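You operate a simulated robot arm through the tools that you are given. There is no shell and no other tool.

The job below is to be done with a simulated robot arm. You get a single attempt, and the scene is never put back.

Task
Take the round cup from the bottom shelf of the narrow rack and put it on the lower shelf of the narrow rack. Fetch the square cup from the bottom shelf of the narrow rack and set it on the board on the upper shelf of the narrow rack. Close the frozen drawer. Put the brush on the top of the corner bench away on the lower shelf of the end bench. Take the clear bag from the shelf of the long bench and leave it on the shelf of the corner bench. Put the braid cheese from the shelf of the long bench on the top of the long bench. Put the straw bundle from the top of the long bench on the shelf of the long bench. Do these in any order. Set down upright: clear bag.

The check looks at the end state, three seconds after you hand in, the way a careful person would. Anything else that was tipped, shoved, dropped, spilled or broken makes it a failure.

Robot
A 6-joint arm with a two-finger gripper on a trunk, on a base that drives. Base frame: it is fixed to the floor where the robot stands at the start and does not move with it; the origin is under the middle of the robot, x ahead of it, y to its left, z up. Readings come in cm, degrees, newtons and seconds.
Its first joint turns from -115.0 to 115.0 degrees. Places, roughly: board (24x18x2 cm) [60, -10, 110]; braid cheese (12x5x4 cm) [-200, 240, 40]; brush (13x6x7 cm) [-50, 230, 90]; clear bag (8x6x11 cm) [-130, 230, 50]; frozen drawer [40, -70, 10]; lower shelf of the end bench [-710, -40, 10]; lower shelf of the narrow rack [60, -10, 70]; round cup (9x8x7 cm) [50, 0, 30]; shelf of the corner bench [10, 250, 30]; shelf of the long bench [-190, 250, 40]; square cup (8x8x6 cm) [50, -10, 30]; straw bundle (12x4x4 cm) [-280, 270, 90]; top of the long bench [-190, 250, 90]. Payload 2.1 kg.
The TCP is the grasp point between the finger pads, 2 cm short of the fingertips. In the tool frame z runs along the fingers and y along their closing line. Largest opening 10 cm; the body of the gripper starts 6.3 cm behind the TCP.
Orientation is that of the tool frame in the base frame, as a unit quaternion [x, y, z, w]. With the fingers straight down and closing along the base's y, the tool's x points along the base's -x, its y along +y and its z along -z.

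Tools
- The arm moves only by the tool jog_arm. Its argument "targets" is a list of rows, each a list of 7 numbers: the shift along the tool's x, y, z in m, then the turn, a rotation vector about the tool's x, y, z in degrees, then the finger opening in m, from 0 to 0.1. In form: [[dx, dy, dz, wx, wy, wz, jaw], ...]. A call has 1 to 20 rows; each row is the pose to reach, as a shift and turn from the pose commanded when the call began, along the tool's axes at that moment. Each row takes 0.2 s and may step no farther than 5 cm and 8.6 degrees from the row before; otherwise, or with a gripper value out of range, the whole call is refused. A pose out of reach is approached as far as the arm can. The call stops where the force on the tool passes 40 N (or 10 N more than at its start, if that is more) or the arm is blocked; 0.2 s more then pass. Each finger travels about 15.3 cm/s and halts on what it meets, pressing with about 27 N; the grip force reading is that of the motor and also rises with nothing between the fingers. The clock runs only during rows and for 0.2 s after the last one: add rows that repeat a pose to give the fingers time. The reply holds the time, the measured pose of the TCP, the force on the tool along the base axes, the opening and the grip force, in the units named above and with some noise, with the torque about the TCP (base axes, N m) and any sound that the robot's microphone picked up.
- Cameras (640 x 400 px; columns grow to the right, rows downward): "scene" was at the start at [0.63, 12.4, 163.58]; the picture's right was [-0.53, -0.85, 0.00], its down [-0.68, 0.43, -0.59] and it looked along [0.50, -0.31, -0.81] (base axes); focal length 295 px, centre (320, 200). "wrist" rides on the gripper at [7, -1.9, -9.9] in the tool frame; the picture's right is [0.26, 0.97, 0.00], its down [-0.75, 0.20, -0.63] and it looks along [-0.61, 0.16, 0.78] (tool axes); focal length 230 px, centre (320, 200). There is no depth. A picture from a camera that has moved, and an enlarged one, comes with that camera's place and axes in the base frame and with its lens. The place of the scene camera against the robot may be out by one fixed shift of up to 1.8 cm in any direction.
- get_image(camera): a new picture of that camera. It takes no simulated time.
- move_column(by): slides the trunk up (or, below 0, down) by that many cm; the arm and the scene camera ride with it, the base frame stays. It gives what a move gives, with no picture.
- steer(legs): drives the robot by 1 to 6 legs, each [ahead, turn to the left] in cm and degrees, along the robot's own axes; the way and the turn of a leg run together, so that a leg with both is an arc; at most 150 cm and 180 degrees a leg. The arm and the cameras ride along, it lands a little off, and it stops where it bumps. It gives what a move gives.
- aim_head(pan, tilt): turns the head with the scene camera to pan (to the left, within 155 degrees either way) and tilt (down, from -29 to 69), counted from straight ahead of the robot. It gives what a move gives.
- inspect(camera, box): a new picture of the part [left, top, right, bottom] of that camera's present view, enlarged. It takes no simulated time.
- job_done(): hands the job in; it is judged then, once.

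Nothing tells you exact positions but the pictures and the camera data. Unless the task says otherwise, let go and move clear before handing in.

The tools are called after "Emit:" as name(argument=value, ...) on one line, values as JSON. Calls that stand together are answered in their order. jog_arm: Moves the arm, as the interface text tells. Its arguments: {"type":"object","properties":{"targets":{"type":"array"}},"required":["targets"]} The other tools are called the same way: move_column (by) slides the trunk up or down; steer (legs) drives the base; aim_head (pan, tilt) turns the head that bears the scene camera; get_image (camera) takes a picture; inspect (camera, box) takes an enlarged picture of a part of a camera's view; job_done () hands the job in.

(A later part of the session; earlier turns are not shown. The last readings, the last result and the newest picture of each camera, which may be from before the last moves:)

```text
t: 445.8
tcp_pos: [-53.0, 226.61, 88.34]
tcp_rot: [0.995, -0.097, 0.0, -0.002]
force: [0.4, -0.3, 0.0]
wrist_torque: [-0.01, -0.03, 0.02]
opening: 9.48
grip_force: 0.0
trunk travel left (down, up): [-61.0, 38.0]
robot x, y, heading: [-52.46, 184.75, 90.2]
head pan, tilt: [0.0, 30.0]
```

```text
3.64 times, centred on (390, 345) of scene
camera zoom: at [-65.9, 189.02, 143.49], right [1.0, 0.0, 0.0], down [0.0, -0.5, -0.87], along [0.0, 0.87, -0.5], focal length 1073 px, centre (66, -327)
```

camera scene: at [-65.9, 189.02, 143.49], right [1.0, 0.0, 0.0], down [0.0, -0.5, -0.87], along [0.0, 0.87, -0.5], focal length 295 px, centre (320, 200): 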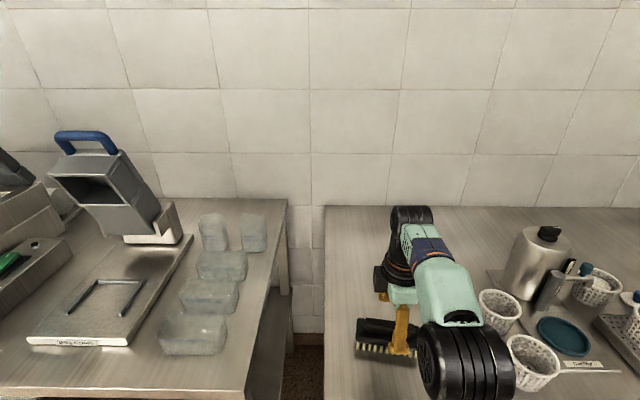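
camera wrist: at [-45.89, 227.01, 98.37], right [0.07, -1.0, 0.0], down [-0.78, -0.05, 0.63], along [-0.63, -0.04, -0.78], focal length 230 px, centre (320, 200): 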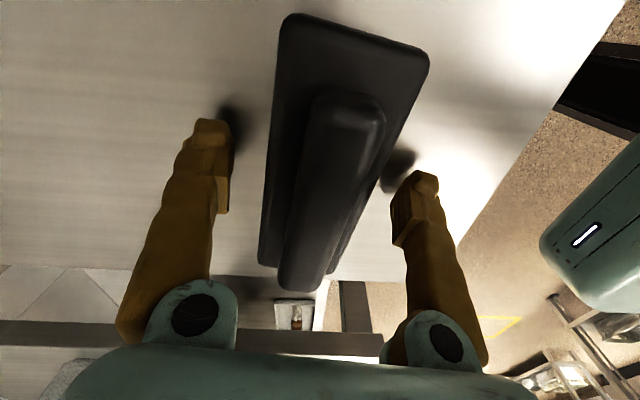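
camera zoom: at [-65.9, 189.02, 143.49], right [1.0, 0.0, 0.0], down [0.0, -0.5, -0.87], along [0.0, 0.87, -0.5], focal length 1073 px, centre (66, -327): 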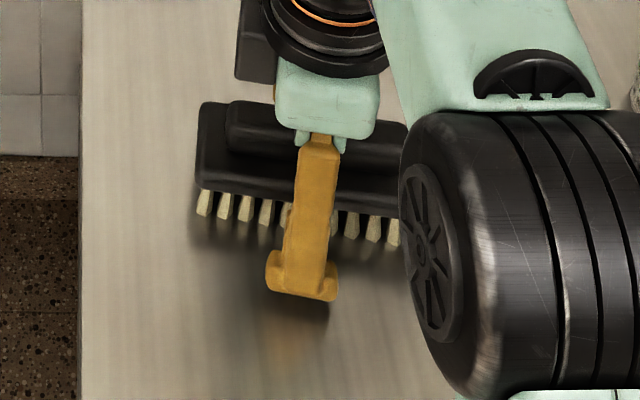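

Emit:
jog_arm(targets=[[0, 0, 0, 0, 0, 0, 0.08], [0, 0, 0, 0, 0, 0, 0.065], [0, 0, 0, 0, 0, 0, 0.05], [0, 0, 0, 0, 0, 0, 0.035], [0, 0, 0, 0, 0, 0, 0.035], [0, 0, 0, 0, 0, 0, 0.035]])

Emit:
get_image(camera="wrist")

Emit:
inspect(camera="scene", box=[330, 290, 450, 400])

```text
t: 447.2
tcp_pos: [-52.93, 226.57, 88.34]
tcp_rot: [0.995, -0.098, 0.0, -0.002]
force: [0.3, -0.9, 0.2]
wrist_torque: [-0.03, -0.01, 0.03]
opening: 4.82
grip_force: 27.1
trunk travel left (down, up): [-61.0, 38.0]
robot x, y, heading: [-52.66, 185.34, 90.3]
head pan, tilt: [0.0, 30.0]
```

```text
taken
camera wrist: at [-45.89, 227.02, 98.38], right [0.07, -1.0, 0.0], down [-0.78, -0.05, 0.63], along [-0.63, -0.04, -0.78], focal length 230 px, centre (320, 200)
```

wrist: 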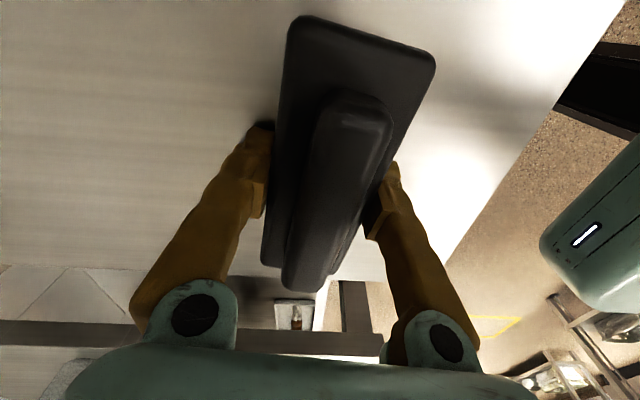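

```text
3.64 times, centred on (390, 345) of scene
camera zoom: at [-65.9, 189.03, 143.49], right [1.0, 0.0, 0.0], down [0.0, -0.5, -0.87], along [0.0, 0.87, -0.5], focal length 1073 px, centre (66, -327)
```

zoom: 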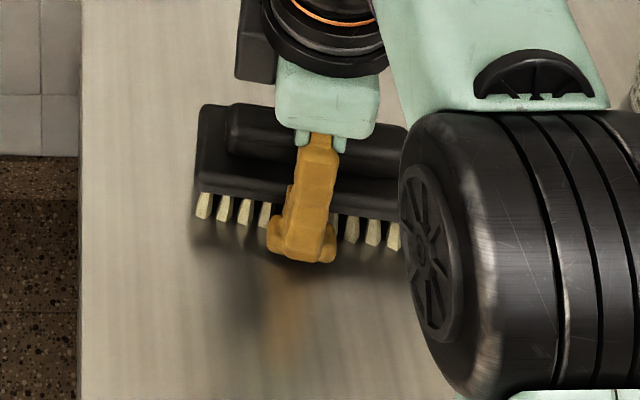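

Brush gripped (4.8 cm). Lifting and backing away, then looking toward the end bench.

Emit:
jog_arm(targets=[[0, 0, -0.015, 0, 0, 0, 0.035], [0, 0, -0.03, 0, 0, 0, 0.035], [0, 0, -0.045, 0, 0, 0, 0.035], [0, 0, -0.06, 0, 0, 0, 0.035], [0, 0, -0.07, 0, 0, 0, 0.035]])

Emit:
steer(legs=[[-35, 0]])

Emit:
move_column(by=-30)

Emit:
get_image(camera="wrist")

Emit:
get_image(camera="scene")

```text
t: 448.4
tcp_pos: [-52.95, 226.43, 95.4]
tcp_rot: [0.995, -0.097, 0.0, -0.001]
force: [-0.3, 0.4, -1.8]
wrist_torque: [0.01, 0.01, 0.0]
opening: 4.79
grip_force: 27.1
trunk travel left (down, up): [-61.0, 38.0]
robot x, y, heading: [-52.24, 185.4, 90.2]
head pan, tilt: [0.0, 30.0]
```

```text
t: 450.6
tcp_pos: [-52.72, 192.52, 95.46]
tcp_rot: [0.995, -0.099, 0.001, -0.002]
force: [0.1, -0.5, -1.8]
wrist_torque: [0.02, 0.02, 0.02]
opening: 4.76
grip_force: 27.0
trunk travel left (down, up): [-61.0, 38.0]
robot x, y, heading: [-52.02, 151.08, 90.1]
head pan, tilt: [0.0, 30.0]
```

```text
t: 453.6
tcp_pos: [-52.88, 192.54, 65.38]
tcp_rot: [0.995, -0.1, 0.0, -0.002]
force: [-0.5, 0.0, -1.4]
wrist_torque: [-0.02, -0.01, 0.01]
opening: 4.78
grip_force: 26.9
trunk travel left (down, up): [-31.0, 68.0]
robot x, y, heading: [-52.39, 151.08, 89.9]
head pan, tilt: [0.0, 30.0]
```

```text
taken
camera wrist: at [-45.71, 192.97, 75.38], right [0.06, -1.0, 0.0], down [-0.78, -0.05, 0.63], along [-0.63, -0.04, -0.78], focal length 230 px, centre (320, 200)
```

wrist: 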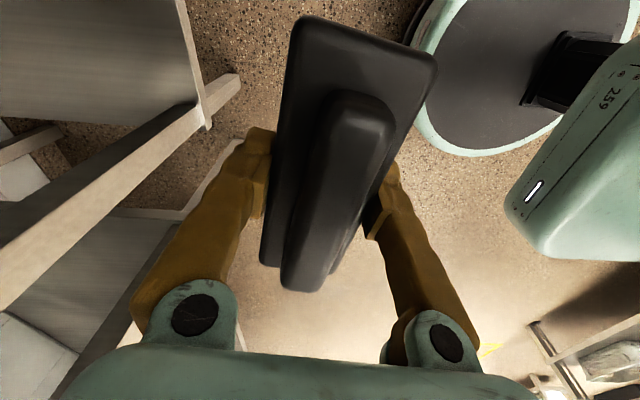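

```text
taken
camera scene: at [-65.82, 155.09, 113.49], right [1.0, 0.0, 0.0], down [0.0, -0.5, -0.87], along [0.0, 0.87, -0.5], focal length 295 px, centre (320, 200)
```

scene: 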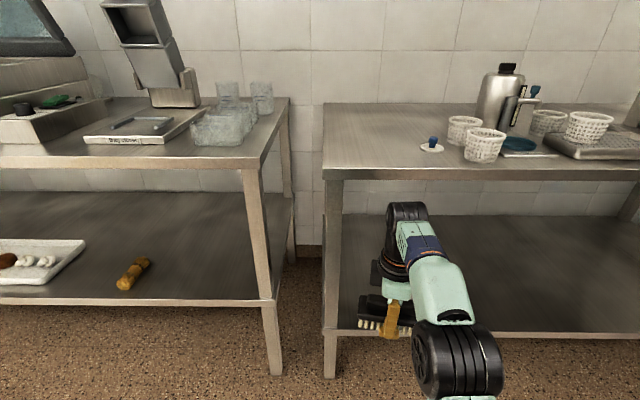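

Brush is held. I'll drive west along the corridor and look for the route to the end bench.

Emit:
steer(legs=[[0, 90], [100, 0]])

Emit:
move_column(by=25)

Emit:
aim_head(pan=0, tilt=15)

Emit:
get_image(camera="scene")

Emit:
aim_head(pan=45, tilt=20)

Emit:
get_image(camera="scene")

```text
t: 462.5
tcp_pos: [-192.37, 153.8, 65.3]
tcp_rot: [0.783, 0.622, -0.002, -0.001]
force: [0.1, -0.1, -0.5]
wrist_torque: [0.01, 0.0, 0.0]
opening: 4.8
grip_force: 27.2
trunk travel left (down, up): [-31.0, 68.0]
robot x, y, heading: [-150.65, 153.26, 178.5]
head pan, tilt: [0.0, 30.0]
```

```text
t: 465.1
tcp_pos: [-192.38, 153.92, 90.45]
tcp_rot: [0.783, 0.622, -0.002, -0.001]
force: [0.0, -0.7, -0.7]
wrist_torque: [-0.01, -0.02, 0.02]
opening: 4.76
grip_force: 26.7
trunk travel left (down, up): [-56.0, 43.0]
robot x, y, heading: [-151.17, 153.4, 178.6]
head pan, tilt: [0.0, 30.0]
```

```text
t: 465.9
tcp_pos: [-192.21, 154.04, 90.46]
tcp_rot: [0.782, 0.623, -0.001, -0.003]
force: [-0.1, -0.5, -1.5]
wrist_torque: [0.03, -0.01, 0.02]
opening: 4.79
grip_force: 27.1
trunk travel left (down, up): [-56.0, 43.0]
robot x, y, heading: [-150.84, 153.57, 178.6]
head pan, tilt: [0.0, 15.0]
```

```text
taken
camera scene: at [-154.37, 140.29, 140.9], right [0.03, 1.0, 0.0], down [0.26, -0.01, -0.97], along [-0.97, 0.03, -0.26], focal length 295 px, centre (320, 200)
```

scene: 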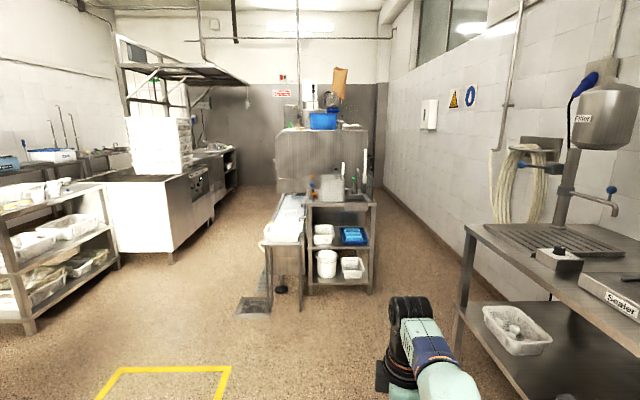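

```text
t: 467.0
tcp_pos: [-192.31, 153.89, 90.35]
tcp_rot: [0.783, 0.623, -0.001, -0.002]
force: [0.4, -0.8, -1.2]
wrist_torque: [-0.03, 0.01, 0.01]
opening: 4.77
grip_force: 26.8
trunk travel left (down, up): [-56.0, 43.0]
robot x, y, heading: [-151.02, 153.07, 178.5]
head pan, tilt: [45.0, 20.0]
```

```text
taken
camera scene: at [-151.8, 133.64, 140.09], right [-0.69, 0.73, 0.0], down [0.25, 0.23, -0.94], along [-0.68, -0.64, -0.34], focal length 295 px, centre (320, 200)
```

scene: 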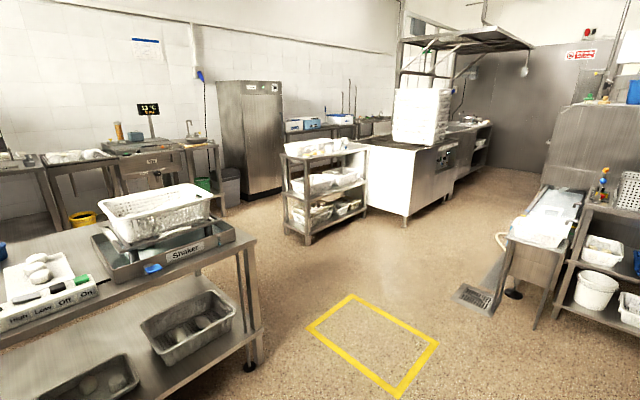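

Emit:
inspect(camera="scene", box=[380, 80, 560, 240])

Emit:
aim_head(pan=15, tilt=12)

Emit:
inspect(camera="scene", box=[200, 100, 420, 300])

```text
2.50 times, centred on (470, 160) of scene
camera zoom: at [-151.8, 133.64, 140.09], right [-0.69, 0.73, 0.0], down [0.25, 0.23, -0.94], along [-0.68, -0.64, -0.34], focal length 738 px, centre (-55, 300)
```

zoom: 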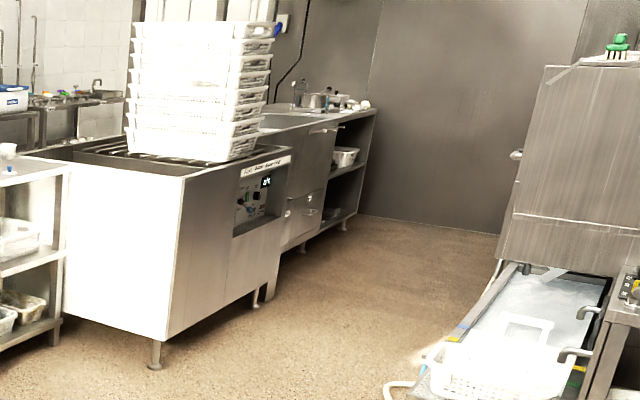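

```text
t: 467.9
tcp_pos: [-192.32, 153.93, 90.35]
tcp_rot: [0.783, 0.622, -0.002, -0.002]
force: [0.0, 1.0, -1.5]
wrist_torque: [0.01, 0.02, 0.03]
opening: 4.78
grip_force: 27.4
trunk travel left (down, up): [-56.0, 43.0]
robot x, y, heading: [-150.63, 152.94, 178.2]
head pan, tilt: [15.0, 12.0]
```

```text
2.00 times, centred on (310, 200) of scene
camera zoom: at [-154.09, 137.86, 141.39], right [-0.23, 0.97, 0.0], down [0.2, 0.05, -0.98], along [-0.95, -0.23, -0.21], focal length 590 px, centre (340, 200)
```

zoom: 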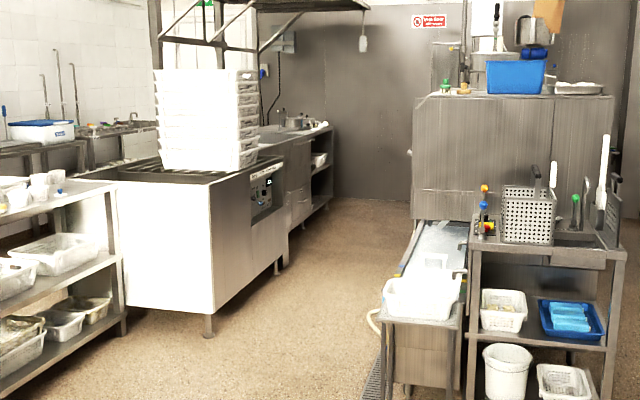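

The end bench is at the far west, open shelves at x≈-690…-745, front facing +y at y≈-18. I'll take the corridor y≈50 between the vat and the dishwasher table.

Emit:
move_column(by=-25)

Emit:
aim_head(pan=0, tilt=20)

Emit:
steer(legs=[[0, 33.5], [150, 0], [25, 0]])

Emit:
steer(legs=[[0, -32]])

Emit:
get_image(camera="scene")

```text
t: 470.5
tcp_pos: [-192.26, 153.8, 65.32]
tcp_rot: [0.782, 0.623, -0.001, -0.002]
force: [0.4, -0.5, -2.5]
wrist_torque: [0.0, 0.03, -0.03]
opening: 4.78
grip_force: 26.8
trunk travel left (down, up): [-31.0, 68.0]
robot x, y, heading: [-150.65, 153.35, 178.4]
head pan, tilt: [15.0, 12.0]
```

```text
t: 471.3
tcp_pos: [-192.32, 153.74, 65.44]
tcp_rot: [0.783, 0.623, -0.001, -0.001]
force: [-0.8, -0.2, -0.8]
wrist_torque: [-0.01, 0.0, 0.02]
opening: 4.79
grip_force: 27.1
trunk travel left (down, up): [-31.0, 68.0]
robot x, y, heading: [-150.68, 153.45, 178.4]
head pan, tilt: [0.0, 20.0]
```

```text
t: 481.8
tcp_pos: [-338.03, 41.66, 65.43]
tcp_rot: [0.583, 0.813, -0.001, -0.001]
force: [0.8, 0.8, -2.4]
wrist_torque: [0.01, 0.0, -0.01]
opening: 4.76
grip_force: 26.8
trunk travel left (down, up): [-31.0, 68.0]
robot x, y, heading: [-302.91, 62.95, -149.6]
head pan, tilt: [0.0, 20.0]
```

```text
t: 483.8
tcp_pos: [-343.99, 63.29, 65.41]
tcp_rot: [0.783, 0.622, -0.001, -0.002]
force: [0.8, -0.2, -2.6]
wrist_torque: [-0.03, 0.02, -0.02]
opening: 4.78
grip_force: 26.5
trunk travel left (down, up): [-31.0, 68.0]
robot x, y, heading: [-302.37, 62.53, 178.6]
head pan, tilt: [0.0, 20.0]
```

```text
taken
camera scene: at [-305.94, 49.78, 115.09], right [0.03, 1.0, 0.0], down [0.34, -0.01, -0.94], along [-0.94, 0.02, -0.34], focal length 295 px, centre (320, 200)
```

scene: 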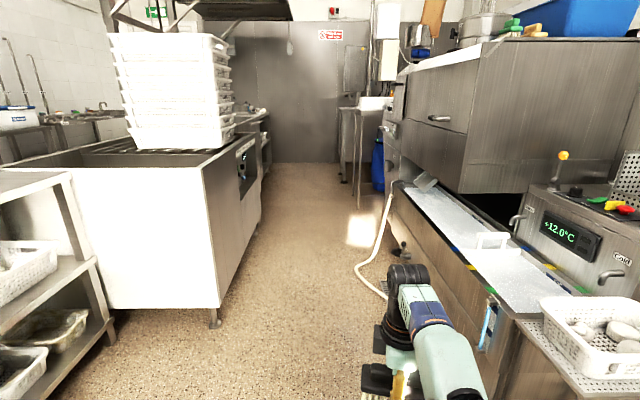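

Corridor is clear; I'll drift to y≈40 and continue west.

Emit:
steer(legs=[[0, 11], [120, 0]])

Emit:
steer(legs=[[0, -10], [120, 0]])

Emit:
get_image(camera="scene")

Emit:
aim_head(pan=40, tilt=25)

Emit:
get_image(camera="scene")

```text
t: 490.6
tcp_pos: [-463.8, 37.95, 65.32]
tcp_rot: [0.726, 0.687, -0.001, -0.002]
force: [1.4, -0.9, -2.1]
wrist_torque: [0.01, 0.02, -0.01]
opening: 4.79
grip_force: 27.0
trunk travel left (down, up): [-31.0, 68.0]
robot x, y, heading: [-422.89, 44.31, -171.7]
head pan, tilt: [0.0, 20.0]
```

```text
t: 497.5
tcp_pos: [-585.26, 49.36, 65.33]
tcp_rot: [0.784, 0.621, -0.001, -0.001]
force: [0.7, 0.0, -0.5]
wrist_torque: [0.01, -0.02, 0.01]
opening: 4.78
grip_force: 27.0
trunk travel left (down, up): [-31.0, 68.0]
robot x, y, heading: [-543.9, 48.56, 178.2]
head pan, tilt: [0.0, 20.0]
```

```text
taken
camera scene: at [-547.4, 35.49, 115.09], right [0.03, 1.0, 0.0], down [0.34, -0.01, -0.94], along [-0.94, 0.03, -0.34], focal length 295 px, centre (320, 200)
```

scene: 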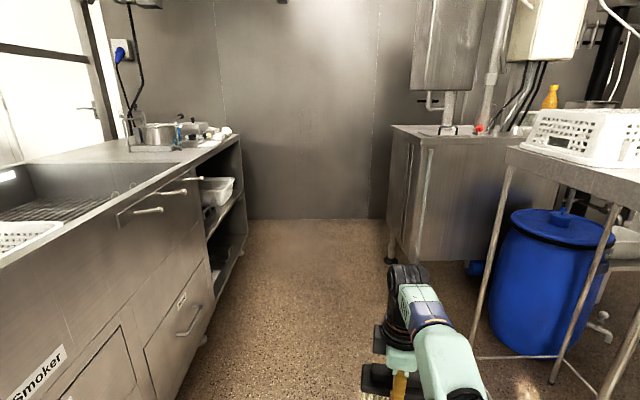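

```text
t: 498.6
tcp_pos: [-585.24, 49.24, 65.39]
tcp_rot: [0.784, 0.621, -0.001, -0.002]
force: [0.5, 0.0, -1.6]
wrist_torque: [-0.02, 0.0, -0.03]
opening: 4.77
grip_force: 27.4
trunk travel left (down, up): [-31.0, 68.0]
robot x, y, heading: [-544.09, 48.63, 177.8]
head pan, tilt: [40.0, 25.0]
```

```text
taken
camera scene: at [-545.35, 29.5, 114.28], right [-0.62, 0.79, 0.0], down [0.33, 0.26, -0.91], along [-0.71, -0.56, -0.42], focal length 295 px, centre (320, 200)
```

scene: 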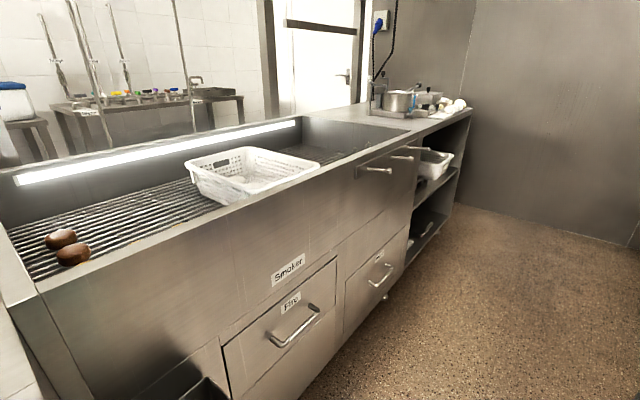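

I can see the open shelf section of the end bench (x≈-680 to -763, front y≈-15). Driving to x≈-715 and turning to face it.

Emit:
aim_head(pan=0, tilt=30)

Emit:
steer(legs=[[0, 2], [150, 0], [22, 0]])

Emit:
steer(legs=[[0, 90]])

Emit:
get_image(camera="scene")

Emit:
get_image(camera="wrist")

```text
t: 499.6
tcp_pos: [-585.36, 49.36, 65.42]
tcp_rot: [0.784, 0.621, -0.001, -0.002]
force: [-0.8, 0.2, -1.3]
wrist_torque: [-0.01, 0.01, -0.04]
opening: 4.79
grip_force: 26.7
trunk travel left (down, up): [-31.0, 68.0]
robot x, y, heading: [-543.91, 48.5, 177.8]
head pan, tilt: [0.0, 30.0]
```

```text
t: 508.6
tcp_pos: [-753.88, 50.69, 65.33]
tcp_rot: [0.781, 0.625, -0.001, -0.001]
force: [0.1, 0.6, -1.6]
wrist_torque: [0.01, 0.02, -0.02]
opening: 4.77
grip_force: 26.6
trunk travel left (down, up): [-31.0, 68.0]
robot x, y, heading: [-712.89, 50.66, 178.7]
head pan, tilt: [0.0, 30.0]
```

```text
t: 512.8
tcp_pos: [-712.92, 9.12, 65.4]
tcp_rot: [0.113, 0.994, -0.002, 0.0]
force: [-0.3, -0.3, -1.6]
wrist_torque: [-0.02, 0.0, -0.02]
opening: 4.82
grip_force: 26.7
trunk travel left (down, up): [-31.0, 68.0]
robot x, y, heading: [-712.43, 50.62, -91.3]
head pan, tilt: [0.0, 30.0]
```

```text
taken
camera scene: at [-698.27, 47.84, 113.48], right [-1.0, 0.03, 0.0], down [0.01, 0.5, -0.87], along [-0.02, -0.87, -0.5], focal length 295 px, centre (320, 200)
```

scene: 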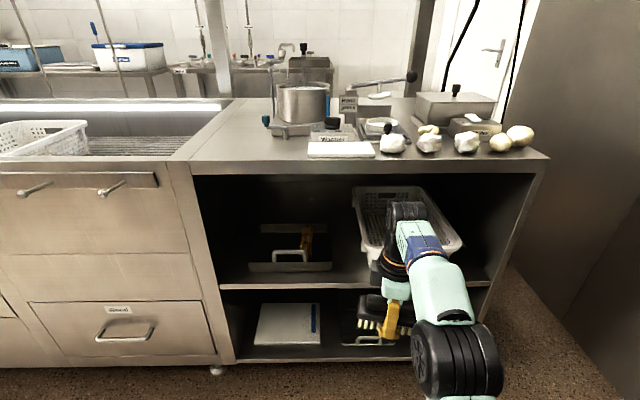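

```text
taken
camera wrist: at [-720.38, 8.9, 75.37], right [-0.04, 1.0, 0.0], down [0.78, 0.03, 0.63], along [0.63, 0.02, -0.78], focal length 230 px, centre (320, 200)
```

wrist: 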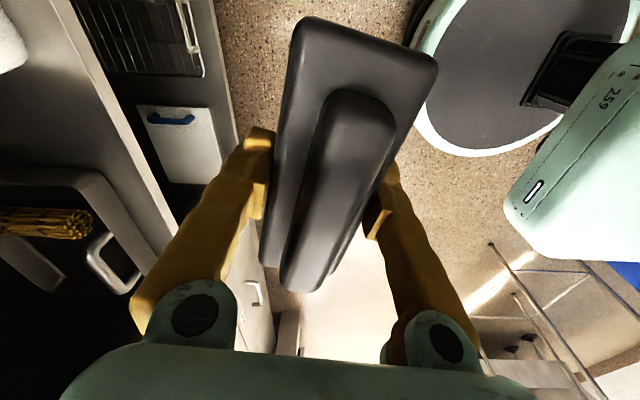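

I see the open shelves: lower shelf at z≈11 with a wire rack and a white tray; its west part (x≈-725 to -750) looks free. Lowering the trunk and checking the shelf heights and free space.

Emit:
move_column(by=-29)

Emit:
get_image(camera="scene")

Emit:
get_image(camera="wrist")

Emit:
inspect(camera="scene", box=[200, 130, 560, 340])

```text
t: 515.7
tcp_pos: [-713.02, 9.0, 36.53]
tcp_rot: [0.112, 0.994, -0.001, 0.0]
force: [0.1, 0.0, -0.9]
wrist_torque: [0.01, 0.0, -0.02]
opening: 4.8
grip_force: 26.9
trunk travel left (down, up): [-2.0, 97.0]
robot x, y, heading: [-712.29, 49.9, -91.7]
head pan, tilt: [0.0, 30.0]
```

```text
taken
camera scene: at [-698.28, 47.85, 84.49], right [-1.0, 0.03, 0.0], down [0.01, 0.5, -0.87], along [-0.02, -0.87, -0.5], focal length 295 px, centre (320, 200)
```

scene: 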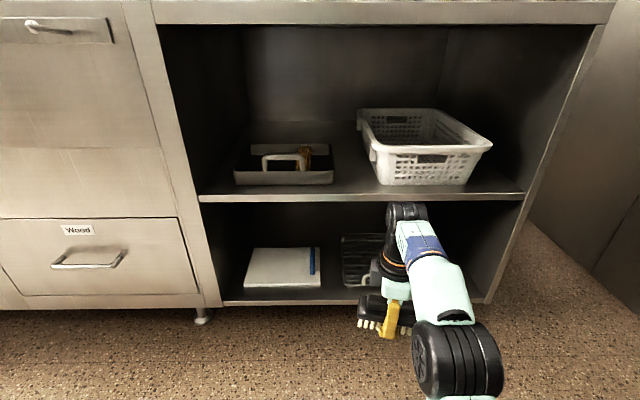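

```text
taken
camera wrist: at [-720.39, 8.91, 46.37], right [-0.04, 1.0, 0.0], down [0.78, 0.03, 0.63], along [0.63, 0.02, -0.78], focal length 230 px, centre (320, 200)
```

wrist: 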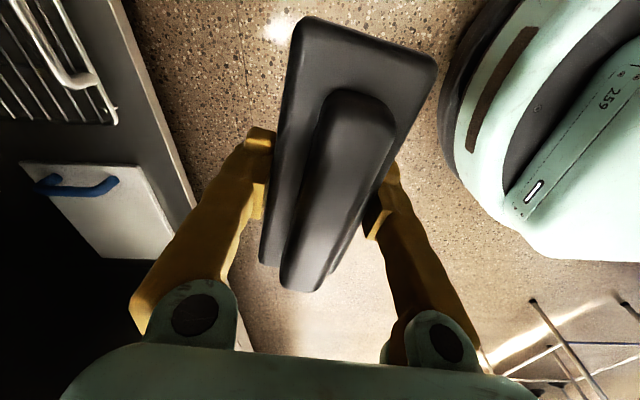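

```text
1.78 times, centred on (380, 235) of scene
camera zoom: at [-698.28, 47.85, 84.49], right [-1.0, 0.03, 0.0], down [0.01, 0.5, -0.87], along [-0.02, -0.87, -0.5], focal length 525 px, centre (213, 138)
```

zoom: 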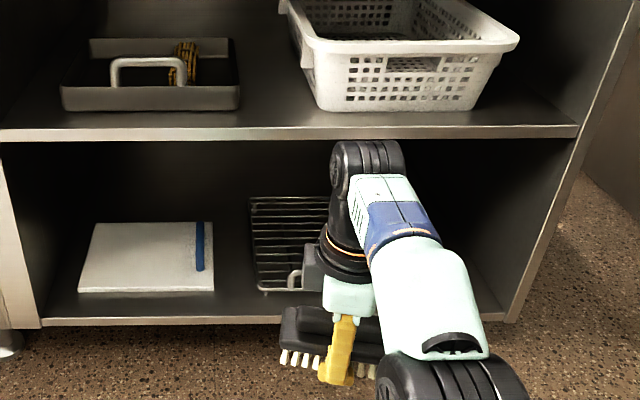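

Lower shelf surface is about z≈13.8, upper shelf underside ≈47. I'll swing the arm to the left to see the west part of the lower shelf.

Emit:
jog_arm(targets=[[-0.034, 0.008, 0, 0, 0, 0, 0.035], [-0.068, 0.016, 0, 0, 0, 0, 0.035], [-0.102, 0.024, 0, 0, 0, 0, 0.035], [-0.137, 0.032, 0, 0, 0, 0, 0.035], [-0.17, 0.04, 0, 0, 0, 0, 0.035]])

Emit:
inspect(camera="scene", box=[200, 130, 560, 340])

```text
t: 516.9
tcp_pos: [-698.04, 9.67, 35.93]
tcp_rot: [0.112, 0.994, 0.0, -0.001]
force: [0.8, 0.4, -1.7]
wrist_torque: [0.01, 0.03, 0.01]
opening: 4.79
grip_force: 26.7
out of reach, approached as far as the arm can: row 4, 5
trunk travel left (down, up): [-2.0, 97.0]
robot x, y, heading: [-712.56, 50.6, -91.7]
head pan, tilt: [0.0, 30.0]
```

```text
1.78 times, centred on (380, 235) of scene
camera zoom: at [-698.26, 47.85, 84.48], right [-1.0, 0.03, 0.0], down [0.01, 0.5, -0.87], along [-0.02, -0.87, -0.5], focal length 525 px, centre (213, 138)
```

zoom: 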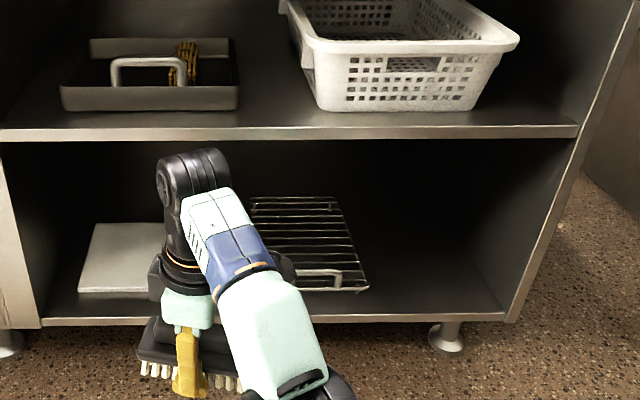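

The strip from x≈-729 to -748 on the lower shelf is free. I'll recentre the arm, align the brush, and move the robot ~26 cm west.

Emit:
jog_arm(targets=[[0.034, -0.008, 0, 0, 0, -4, 0.035], [0.068, -0.016, 0, 0, 0, -8, 0.035], [0.102, -0.024, 0, 0, 0, -12, 0.035], [0.137, -0.032, 0, 0, 0, -13, 0.035], [0.15, -0.032, 0, 0, 0, -13, 0.035]])

Emit:
steer(legs=[[0, -88.3], [26, 0]])

Emit:
steer(legs=[[0, 90]])

Emit:
get_image(camera="scene")

Emit:
get_image(camera="wrist")

```text
t: 518.1
tcp_pos: [-713.43, 9.96, 35.87]
tcp_rot: [-0.001, 1.0, -0.001, -0.001]
force: [-0.8, 0.7, -1.2]
wrist_torque: [0.02, -0.01, -0.04]
opening: 4.8
grip_force: 27.2
trunk travel left (down, up): [-2.0, 97.0]
robot x, y, heading: [-712.46, 50.26, -91.6]
head pan, tilt: [0.0, 30.0]
```

```text
t: 523.7
tcp_pos: [-779.24, 49.6, 35.9]
tcp_rot: [0.693, 0.721, 0.0, -0.001]
force: [-0.1, 0.7, -1.5]
wrist_torque: [0.01, 0.02, 0.0]
opening: 4.76
grip_force: 26.6
trunk travel left (down, up): [-2.0, 97.0]
robot x, y, heading: [-738.89, 49.95, -179.5]
head pan, tilt: [0.0, 30.0]
```

```text
t: 528.1
tcp_pos: [-736.34, 10.0, 35.92]
tcp_rot: [-0.041, 0.999, -0.002, -0.001]
force: [0.4, 0.5, -1.6]
wrist_torque: [0.03, -0.02, 0.02]
opening: 4.77
grip_force: 26.9
trunk travel left (down, up): [-2.0, 97.0]
robot x, y, heading: [-738.72, 50.13, -87.1]
head pan, tilt: [0.0, 30.0]
```

```text
taken
camera scene: at [-724.32, 48.81, 84.49], right [-1.0, -0.05, 0.0], down [-0.03, 0.5, -0.87], along [0.05, -0.86, -0.5], focal length 295 px, centre (320, 200)
```

scene: 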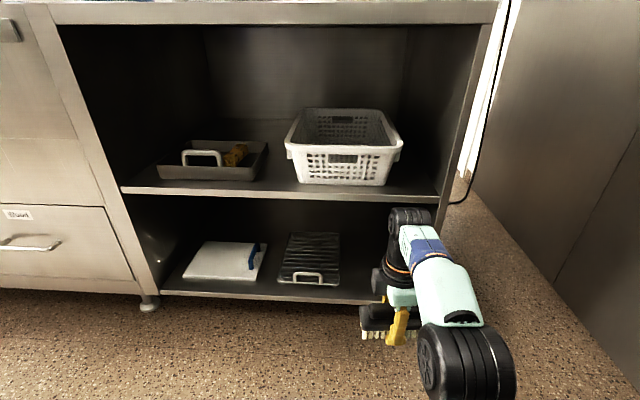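

```text
taken
camera wrist: at [-743.3, 7.6, 45.92], right [-0.34, 0.94, 0.0], down [0.73, 0.26, 0.63], along [0.59, 0.21, -0.78], focal length 230 px, centre (320, 200)
```

wrist: 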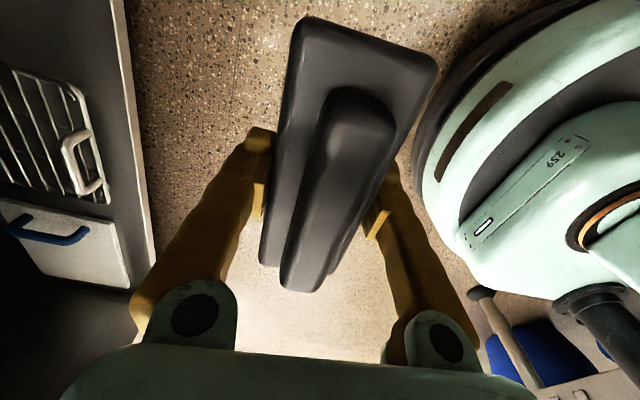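

Everything is lined up; the free spot is x≈-738. I'll square up, extend the arm nearly straight (low elbow) and lower it so that it fits under the upper shelf.

Emit:
steer(legs=[[0, -2.9]])

Emit:
move_column(by=-1.9)

Emit:
jog_arm(targets=[[0, -0.012, 0.03, 0, 0, 0, 0.035], [0, -0.024, 0.06, 0, 0, 0, 0.035], [0, -0.036, 0.09, 0, 0, 0, 0.035], [0, -0.048, 0.12, 0, 0, 0, 0.035], [0, -0.06, 0.145, 0, 0, 0, 0.035], [0, -0.06, 0.145, 0, 0, 0, 0.035]])

Emit:
get_image(camera="scene")

Emit:
get_image(camera="wrist")

```text
t: 528.9
tcp_pos: [-738.36, 9.85, 36.01]
tcp_rot: [-0.017, 1.0, -0.002, -0.001]
force: [-0.4, -0.6, -0.9]
wrist_torque: [0.0, -0.02, 0.01]
opening: 4.79
grip_force: 27.1
trunk travel left (down, up): [-2.0, 97.0]
robot x, y, heading: [-739.1, 49.9, -89.6]
head pan, tilt: [0.0, 30.0]
```

```text
t: 529.5
tcp_pos: [-738.46, 10.02, 34.03]
tcp_rot: [-0.017, 1.0, -0.001, -0.001]
force: [-0.4, -0.4, -1.6]
wrist_torque: [0.01, -0.02, 0.0]
opening: 4.81
grip_force: 26.9
trunk travel left (down, up): [-0.1, 98.9]
robot x, y, heading: [-738.6, 50.25, -89.9]
head pan, tilt: [0.0, 30.0]
```

```text
t: 530.9
tcp_pos: [-738.3, 3.98, 19.23]
tcp_rot: [-0.017, 1.0, -0.002, -0.001]
force: [0.0, -0.7, -2.1]
wrist_torque: [0.02, 0.02, 0.04]
opening: 4.79
grip_force: 27.1
trunk travel left (down, up): [-0.1, 98.9]
robot x, y, heading: [-738.57, 50.28, -89.7]
head pan, tilt: [0.0, 30.0]
```

```text
taken
camera scene: at [-724.45, 48.1, 82.59], right [-1.0, 0.0, 0.0], down [0.0, 0.5, -0.87], along [0.0, -0.87, -0.5], focal length 295 px, centre (320, 200)
```

scene: 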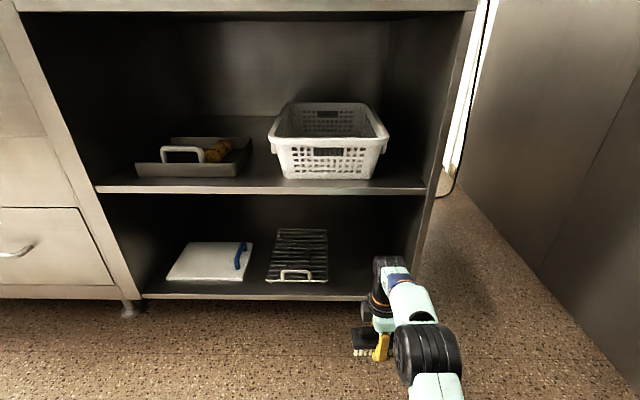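

```text
taken
camera wrist: at [-745.22, 1.87, 29.26], right [-0.29, 0.96, 0.0], down [0.74, 0.23, 0.63], along [0.6, 0.18, -0.78], focal length 230 px, centre (320, 200)
```

wrist: 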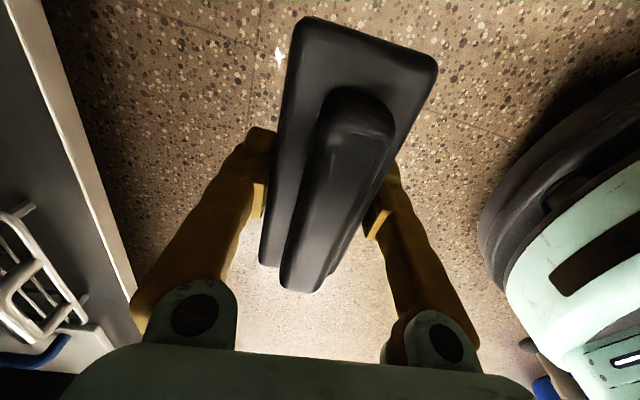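

Clearances look fine (brush bottom ~2 cm above the shelf, wrist ~5 cm below the upper shelf). Driving in 22.5 cm.

Emit:
steer(legs=[[14, 0]])

Emit:
get_image(camera="scene")

Emit:
inspect(camera="scene", box=[320, 180, 480, 340])

```text
t: 532.3
tcp_pos: [-738.04, -10.11, 19.36]
tcp_rot: [-0.018, 1.0, -0.002, -0.001]
force: [0.2, 0.2, -0.9]
wrist_torque: [0.01, -0.01, -0.01]
opening: 4.78
grip_force: 26.5
trunk travel left (down, up): [-0.1, 98.9]
robot x, y, heading: [-738.57, 36.37, -89.7]
head pan, tilt: [0.0, 30.0]
```

```text
taken
camera scene: at [-724.36, 34.17, 82.59], right [-1.0, -0.01, 0.0], down [0.0, 0.5, -0.87], along [0.01, -0.87, -0.5], focal length 295 px, centre (320, 200)
```

scene: 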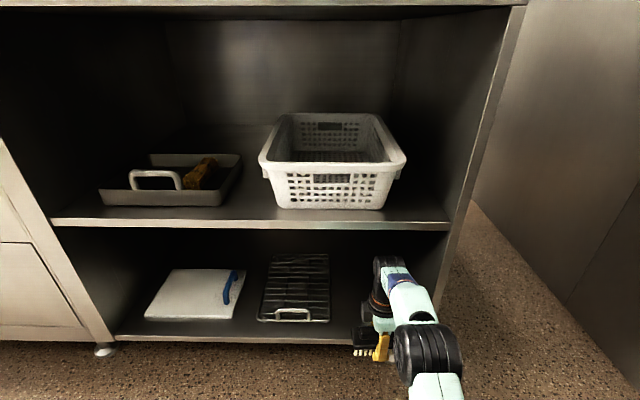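

```text
2.50 times, centred on (400, 260) of scene
camera zoom: at [-724.36, 34.17, 82.59], right [-1.0, -0.01, 0.0], down [0.0, 0.5, -0.87], along [0.01, -0.87, -0.5], focal length 738 px, centre (120, 50)
```

zoom: 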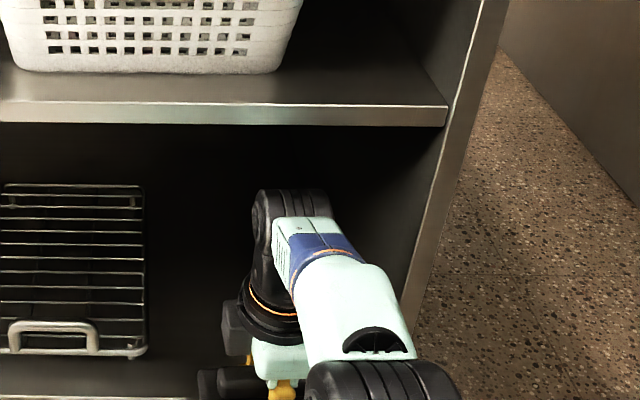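

Emit:
steer(legs=[[8.5, 0]])

Emit:
get_image(camera="wrist")

Emit:
get_image(camera="scene")

```text
t: 533.4
tcp_pos: [-737.73, -18.62, 19.34]
tcp_rot: [-0.02, 1.0, -0.002, -0.001]
force: [0.2, -0.4, -1.3]
wrist_torque: [-0.01, 0.01, 0.0]
opening: 4.79
grip_force: 26.9
trunk travel left (down, up): [-0.1, 98.9]
robot x, y, heading: [-738.66, 27.9, -89.5]
head pan, tilt: [0.0, 30.0]
```

```text
taken
camera wrist: at [-744.77, -20.72, 29.3], right [-0.3, 0.96, 0.0], down [0.74, 0.23, 0.63], along [0.6, 0.18, -0.78], focal length 230 px, centre (320, 200)
```

wrist: 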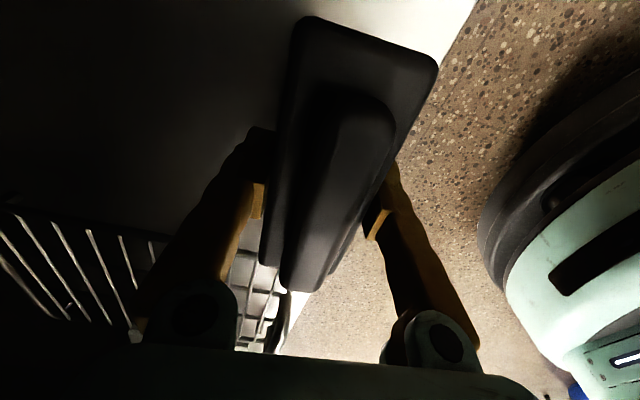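

```text
taken
camera scene: at [-724.28, 25.62, 82.59], right [-1.0, -0.01, 0.0], down [-0.01, 0.5, -0.87], along [0.01, -0.87, -0.5], focal length 295 px, centre (320, 200)
```

scene: 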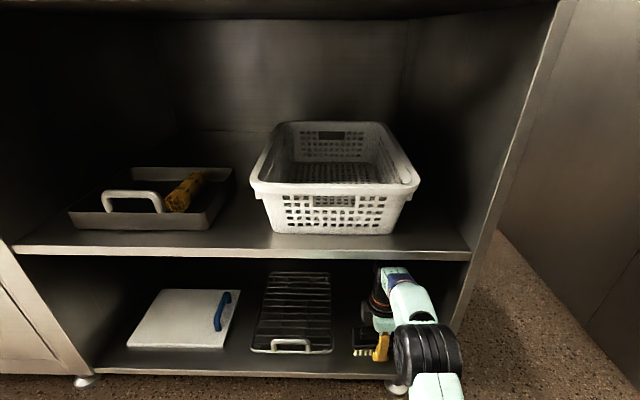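

I'd like the brush a bit deeper: 3 cm more, then lower it.

Emit:
steer(legs=[[3, 0]])

Emit:
jog_arm(targets=[[0, 0, 0.004, 0, 0, 0, 0.035], [0, 0, 0.008, 0, 0, 0, 0.035], [0, 0, 0.008, 0, 0, 0, 0.035]])

Emit:
jog_arm(targets=[[0, 0, 0.003, 0, 0, 0, 0.035], [0, 0, 0.005, 0, 0, 0, 0.035], [0, 0, 0.005, 0, 0, 0, 0.035]])

Emit:
jog_arm(targets=[[0, 0, 0.002, 0, 0, 0, 0.035], [0, 0, 0.004, 0, 0, 0, 0.035], [0, 0, 0.004, 0, 0, 0, 0.035]])

```text
t: 534.2
tcp_pos: [-737.67, -21.65, 19.3]
tcp_rot: [-0.018, 1.0, -0.002, -0.001]
force: [0.5, -0.4, -1.6]
wrist_torque: [-0.02, 0.01, 0.01]
opening: 4.78
grip_force: 27.1
trunk travel left (down, up): [-0.1, 98.9]
robot x, y, heading: [-738.5, 24.74, -89.5]
head pan, tilt: [0.0, 30.0]
```

```text
t: 535.0
tcp_pos: [-737.78, -21.63, 18.44]
tcp_rot: [-0.019, 1.0, -0.002, 0.0]
force: [-0.6, 0.0, -0.7]
wrist_torque: [0.01, -0.04, -0.03]
opening: 4.8
grip_force: 27.2
trunk travel left (down, up): [-0.1, 98.9]
robot x, y, heading: [-738.54, 24.94, -89.7]
head pan, tilt: [0.0, 30.0]
```

```text
t: 535.8
tcp_pos: [-737.81, -21.7, 18.05]
tcp_rot: [-0.019, 1.0, -0.002, -0.001]
force: [-0.1, -0.6, -1.8]
wrist_torque: [0.0, 0.01, 0.01]
opening: 4.81
grip_force: 27.0
trunk travel left (down, up): [-0.1, 98.9]
robot x, y, heading: [-738.55, 24.51, -89.7]
head pan, tilt: [0.0, 30.0]
```

```text
t: 536.6
tcp_pos: [-737.82, -21.61, 17.54]
tcp_rot: [-0.019, 1.0, -0.001, -0.001]
force: [0.1, 0.4, -2.3]
wrist_torque: [0.02, -0.02, 0.0]
opening: 4.76
grip_force: 26.7
trunk travel left (down, up): [-0.1, 98.9]
robot x, y, heading: [-738.72, 24.72, -89.4]
head pan, tilt: [0.0, 30.0]
```

Emit:
jog_arm(targets=[[0, 0, 0.002, 0, 0, 0, 0.035], [0, 0, 0.004, 0, 0, 0, 0.035], [0, 0, 0.004, 0, 0, 0, 0.035]])

Emit:
jog_arm(targets=[[0, 0, 0.002, 0, 0, 0, 0.035], [0, 0, 0.004, 0, 0, 0, 0.035], [0, 0, 0.004, 0, 0, 0, 0.035]])

Emit:
jog_arm(targets=[[0, 0, 0.002, 0, 0, 0, 0.035], [0, 0, 0.003, 0, 0, 0, 0.035], [0, 0, 0.003, 0, 0, 0, 0.035]])

Emit:
inspect(camera="scene", box=[320, 280, 480, 390])

```text
t: 537.4
tcp_pos: [-737.69, -21.66, 17.08]
tcp_rot: [-0.019, 1.0, -0.002, -0.001]
force: [-0.5, -0.3, -0.5]
wrist_torque: [-0.03, 0.01, 0.03]
opening: 4.78
grip_force: 27.0
trunk travel left (down, up): [-0.1, 98.9]
robot x, y, heading: [-738.57, 24.63, -89.7]
head pan, tilt: [0.0, 30.0]
```

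```text
t: 538.2
tcp_pos: [-737.7, -21.83, 16.84]
tcp_rot: [-0.02, 1.0, -0.002, -0.001]
force: [-0.6, 0.2, -0.7]
wrist_torque: [0.0, 0.0, -0.02]
opening: 4.79
grip_force: 27.0
trunk travel left (down, up): [-0.1, 98.9]
robot x, y, heading: [-738.63, 24.53, -89.5]
head pan, tilt: [0.0, 30.0]
```

```text
t: 539.0
tcp_pos: [-737.77, -21.77, 16.56]
tcp_rot: [-0.019, 1.0, -0.002, -0.001]
force: [1.0, -0.4, -1.6]
wrist_torque: [0.03, 0.0, 0.0]
opening: 4.75
grip_force: 27.0
trunk travel left (down, up): [-0.1, 98.9]
robot x, y, heading: [-738.6, 24.81, -89.5]
head pan, tilt: [0.0, 30.0]
```

```text
3.64 times, centred on (400, 335) of scene
camera zoom: at [-724.26, 22.62, 82.59], right [-1.0, -0.01, 0.0], down [0.0, 0.5, -0.87], along [0.01, -0.87, -0.5], focal length 1073 px, centre (29, -291)
```

zoom: 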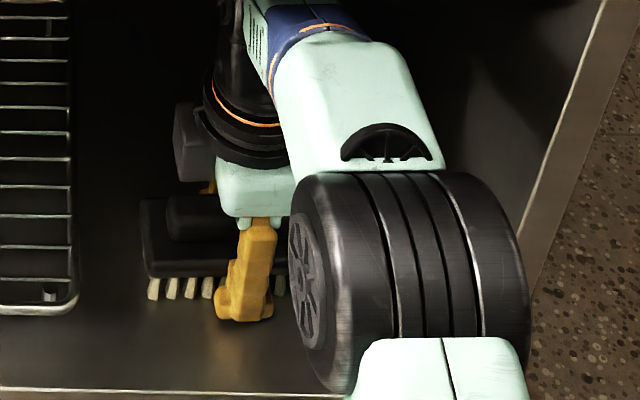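

Emit:
jog_arm(targets=[[0, 0, 0.002, 0, 0, 0, 0.035], [0, 0, 0.004, 0, 0, 0, 0.035], [0, 0, 0.004, 0, 0, 0, 0.035]])

Emit:
jog_arm(targets=[[0, 0, 0.002, 0, 0, 0, 0.035], [0, 0, 0.004, 0, 0, 0, 0.035], [0, 0, 0.004, 0, 0, 0, 0.035]])

Emit:
jog_arm(targets=[[0, 0, 0.002, 0, 0, 0, 0.035], [0, 0, 0.003, 0, 0, 0, 0.035], [0, 0, 0.003, 0, 0, 0, 0.035]])

```text
t: 539.8
tcp_pos: [-737.66, -21.81, 16.53]
tcp_rot: [-0.019, 1.0, -0.005, -0.001]
force: [2.5, -2.8, 22.2]
wrist_torque: [0.45, -0.07, 0.04]
opening: 4.76
grip_force: 27.4
trunk travel left (down, up): [-0.1, 98.9]
robot x, y, heading: [-738.15, 24.67, -89.4]
head pan, tilt: [0.0, 30.0]
```

```text
t: 540.6
tcp_pos: [-737.81, -21.75, 16.21]
tcp_rot: [-0.018, 1.0, -0.006, -0.001]
force: [2.5, -12.1, 33.8]
wrist_torque: [0.19, 0.05, -0.01]
opening: 4.78
grip_force: 26.7
trunk travel left (down, up): [-0.1, 98.9]
robot x, y, heading: [-738.61, 24.56, -89.7]
head pan, tilt: [0.0, 30.0]
```

```text
t: 541.0
tcp_pos: [-737.75, -21.82, 16.02]
tcp_rot: [-0.02, 1.0, -0.005, -0.001]
force: [-0.2, 11.1, 31.9]
wrist_torque: [0.86, -0.05, -0.02]
opening: 4.77
grip_force: 27.0
trunk travel left (down, up): [-0.1, 98.9]
robot x, y, heading: [-738.68, 24.68, -89.1]
head pan, tilt: [0.0, 30.0]
stopped in row 2: the force on the tool passed its limit at 48 N (the readings are from after the stop); the commanded pose is now the measured one
```

Contact felt; easing up and releasing the brush.

Emit:
jog_arm(targets=[[0, 0, -0.003, 0, 0, 0, 0.035], [0, 0, -0.004, 0, 0, 0, 0.035]])

Emit:
jog_arm(targets=[[0, 0, 0, 0, 0, 0, 0.05], [0, 0, 0, 0, 0, 0, 0.065], [0, 0, 0, 0, 0, 0, 0.08], [0, 0, 0, 0, 0, 0, 0.095], [0, 0, 0, 0, 0, 0, 0.095]])

Emit:
get_image(camera="wrist")

Emit:
inspect(camera="scene", box=[320, 280, 480, 390])

```text
t: 541.6
tcp_pos: [-737.83, -21.65, 16.15]
tcp_rot: [-0.019, 1.0, -0.002, -0.001]
force: [-1.3, 0.9, 4.1]
wrist_torque: [-0.1, 0.07, -0.02]
opening: 4.76
grip_force: 27.1
trunk travel left (down, up): [-0.1, 98.9]
robot x, y, heading: [-738.44, 24.41, -89.6]
head pan, tilt: [0.0, 30.0]
```

```text
t: 542.9
tcp_pos: [-737.83, -21.8, 16.19]
tcp_rot: [-0.019, 1.0, -0.003, -0.001]
force: [0.7, 1.2, -0.4]
wrist_torque: [0.01, 0.01, 0.0]
opening: 9.5
grip_force: 0.2
trunk travel left (down, up): [-0.1, 98.9]
robot x, y, heading: [-738.61, 25.07, -89.7]
head pan, tilt: [0.0, 30.0]
```

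```text
taken
camera wrist: at [-744.79, -23.78, 26.06], right [-0.29, 0.96, 0.0], down [0.74, 0.23, 0.63], along [0.6, 0.18, -0.78], focal length 230 px, centre (320, 200)
```

wrist: 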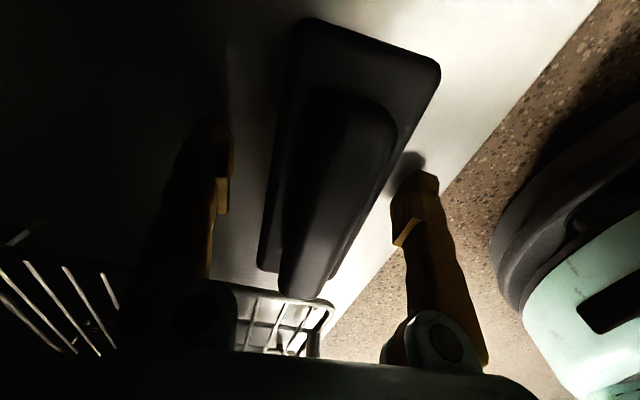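

```text
3.64 times, centred on (400, 335) of scene
camera zoom: at [-724.25, 22.63, 82.59], right [-1.0, -0.01, 0.0], down [0.0, 0.5, -0.87], along [0.01, -0.87, -0.5], focal length 1073 px, centre (29, -291)
```

zoom: 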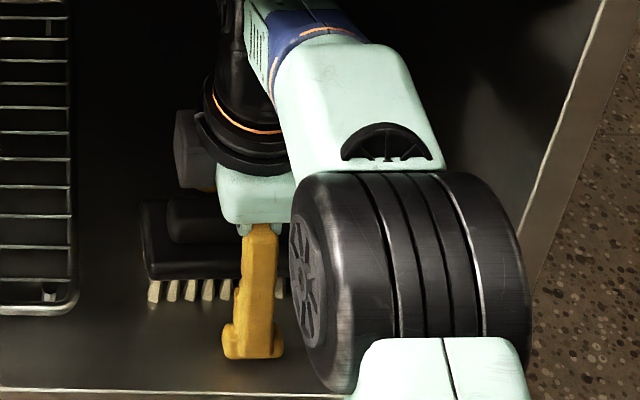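

The brush is released, lying flat. There isn't enough headroom to rise straight over it, so I'll rise only 3 cm (back to entry height) and slide the fingers east along the brush, past its end, then back out.

Emit:
jog_arm(targets=[[0, 0, -0.01, 0, 0, 0, 0.095], [0, 0, -0.02, 0, 0, 0, 0.095], [0, 0, -0.03, 0, 0, 0, 0.095], [0, 0.006, -0.03, 0, 0, 0, 0.095], [0, 0.011, -0.03, 0, 0, 0, 0.095], [0, 0.011, -0.03, 0, 0, 0, 0.095]])

Emit:
get_image(camera="wrist")

```text
t: 544.2
tcp_pos: [-737.67, -20.63, 18.98]
tcp_rot: [-0.019, 1.0, -0.003, -0.001]
force: [0.8, -0.4, 0.3]
wrist_torque: [0.01, -0.03, -0.03]
opening: 9.48
grip_force: 0.1
trunk travel left (down, up): [-0.1, 98.9]
robot x, y, heading: [-738.83, 24.77, -89.8]
head pan, tilt: [0.0, 30.0]
```

```text
taken
camera wrist: at [-744.71, -22.63, 29.08], right [-0.29, 0.96, 0.0], down [0.74, 0.23, 0.63], along [0.6, 0.18, -0.78], focal length 230 px, centre (320, 200)
```

wrist: 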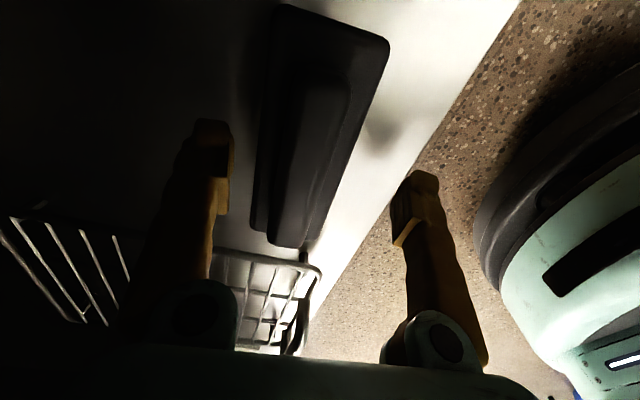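

Slide east along the brush in 1 cm steps.

Emit:
jog_arm(targets=[[-0.01, 0, 0, 0, 0, 0, 0.095], [-0.02, 0, 0, 0, 0, 0, 0.095], [-0.03, 0, 0, 0, 0, 0, 0.095], [-0.04, 0, 0, 0, 0, 0, 0.095], [-0.05, 0, 0, 0, 0, 0, 0.095], [-0.06, 0, 0, 0, 0, 0, 0.095], [-0.06, 0, 0, 0, 0, 0, 0.095]])

Emit:
get_image(camera="wrist")

Emit:
get_image(camera="scene")

```text
t: 545.9
tcp_pos: [-731.71, -20.44, 19.12]
tcp_rot: [-0.019, 1.0, -0.003, -0.001]
force: [-0.5, 0.5, 0.2]
wrist_torque: [-0.02, -0.01, 0.0]
opening: 9.51
grip_force: 0.1
trunk travel left (down, up): [-0.1, 98.9]
robot x, y, heading: [-738.71, 25.02, -89.5]
head pan, tilt: [0.0, 30.0]
```

```text
taken
camera wrist: at [-738.71, -22.5, 29.1], right [-0.29, 0.96, 0.0], down [0.74, 0.23, 0.63], along [0.6, 0.18, -0.78], focal length 230 px, centre (320, 200)
```

wrist: 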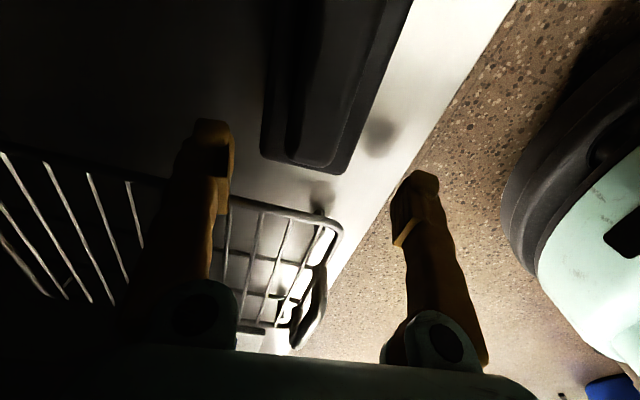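

```text
taken
camera scene: at [-724.25, 22.62, 82.59], right [-1.0, -0.01, 0.0], down [0.0, 0.5, -0.87], along [0.01, -0.87, -0.5], focal length 295 px, centre (320, 200)
```

scene: 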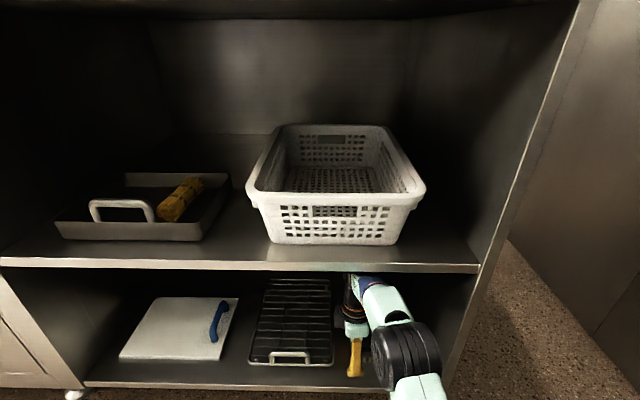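

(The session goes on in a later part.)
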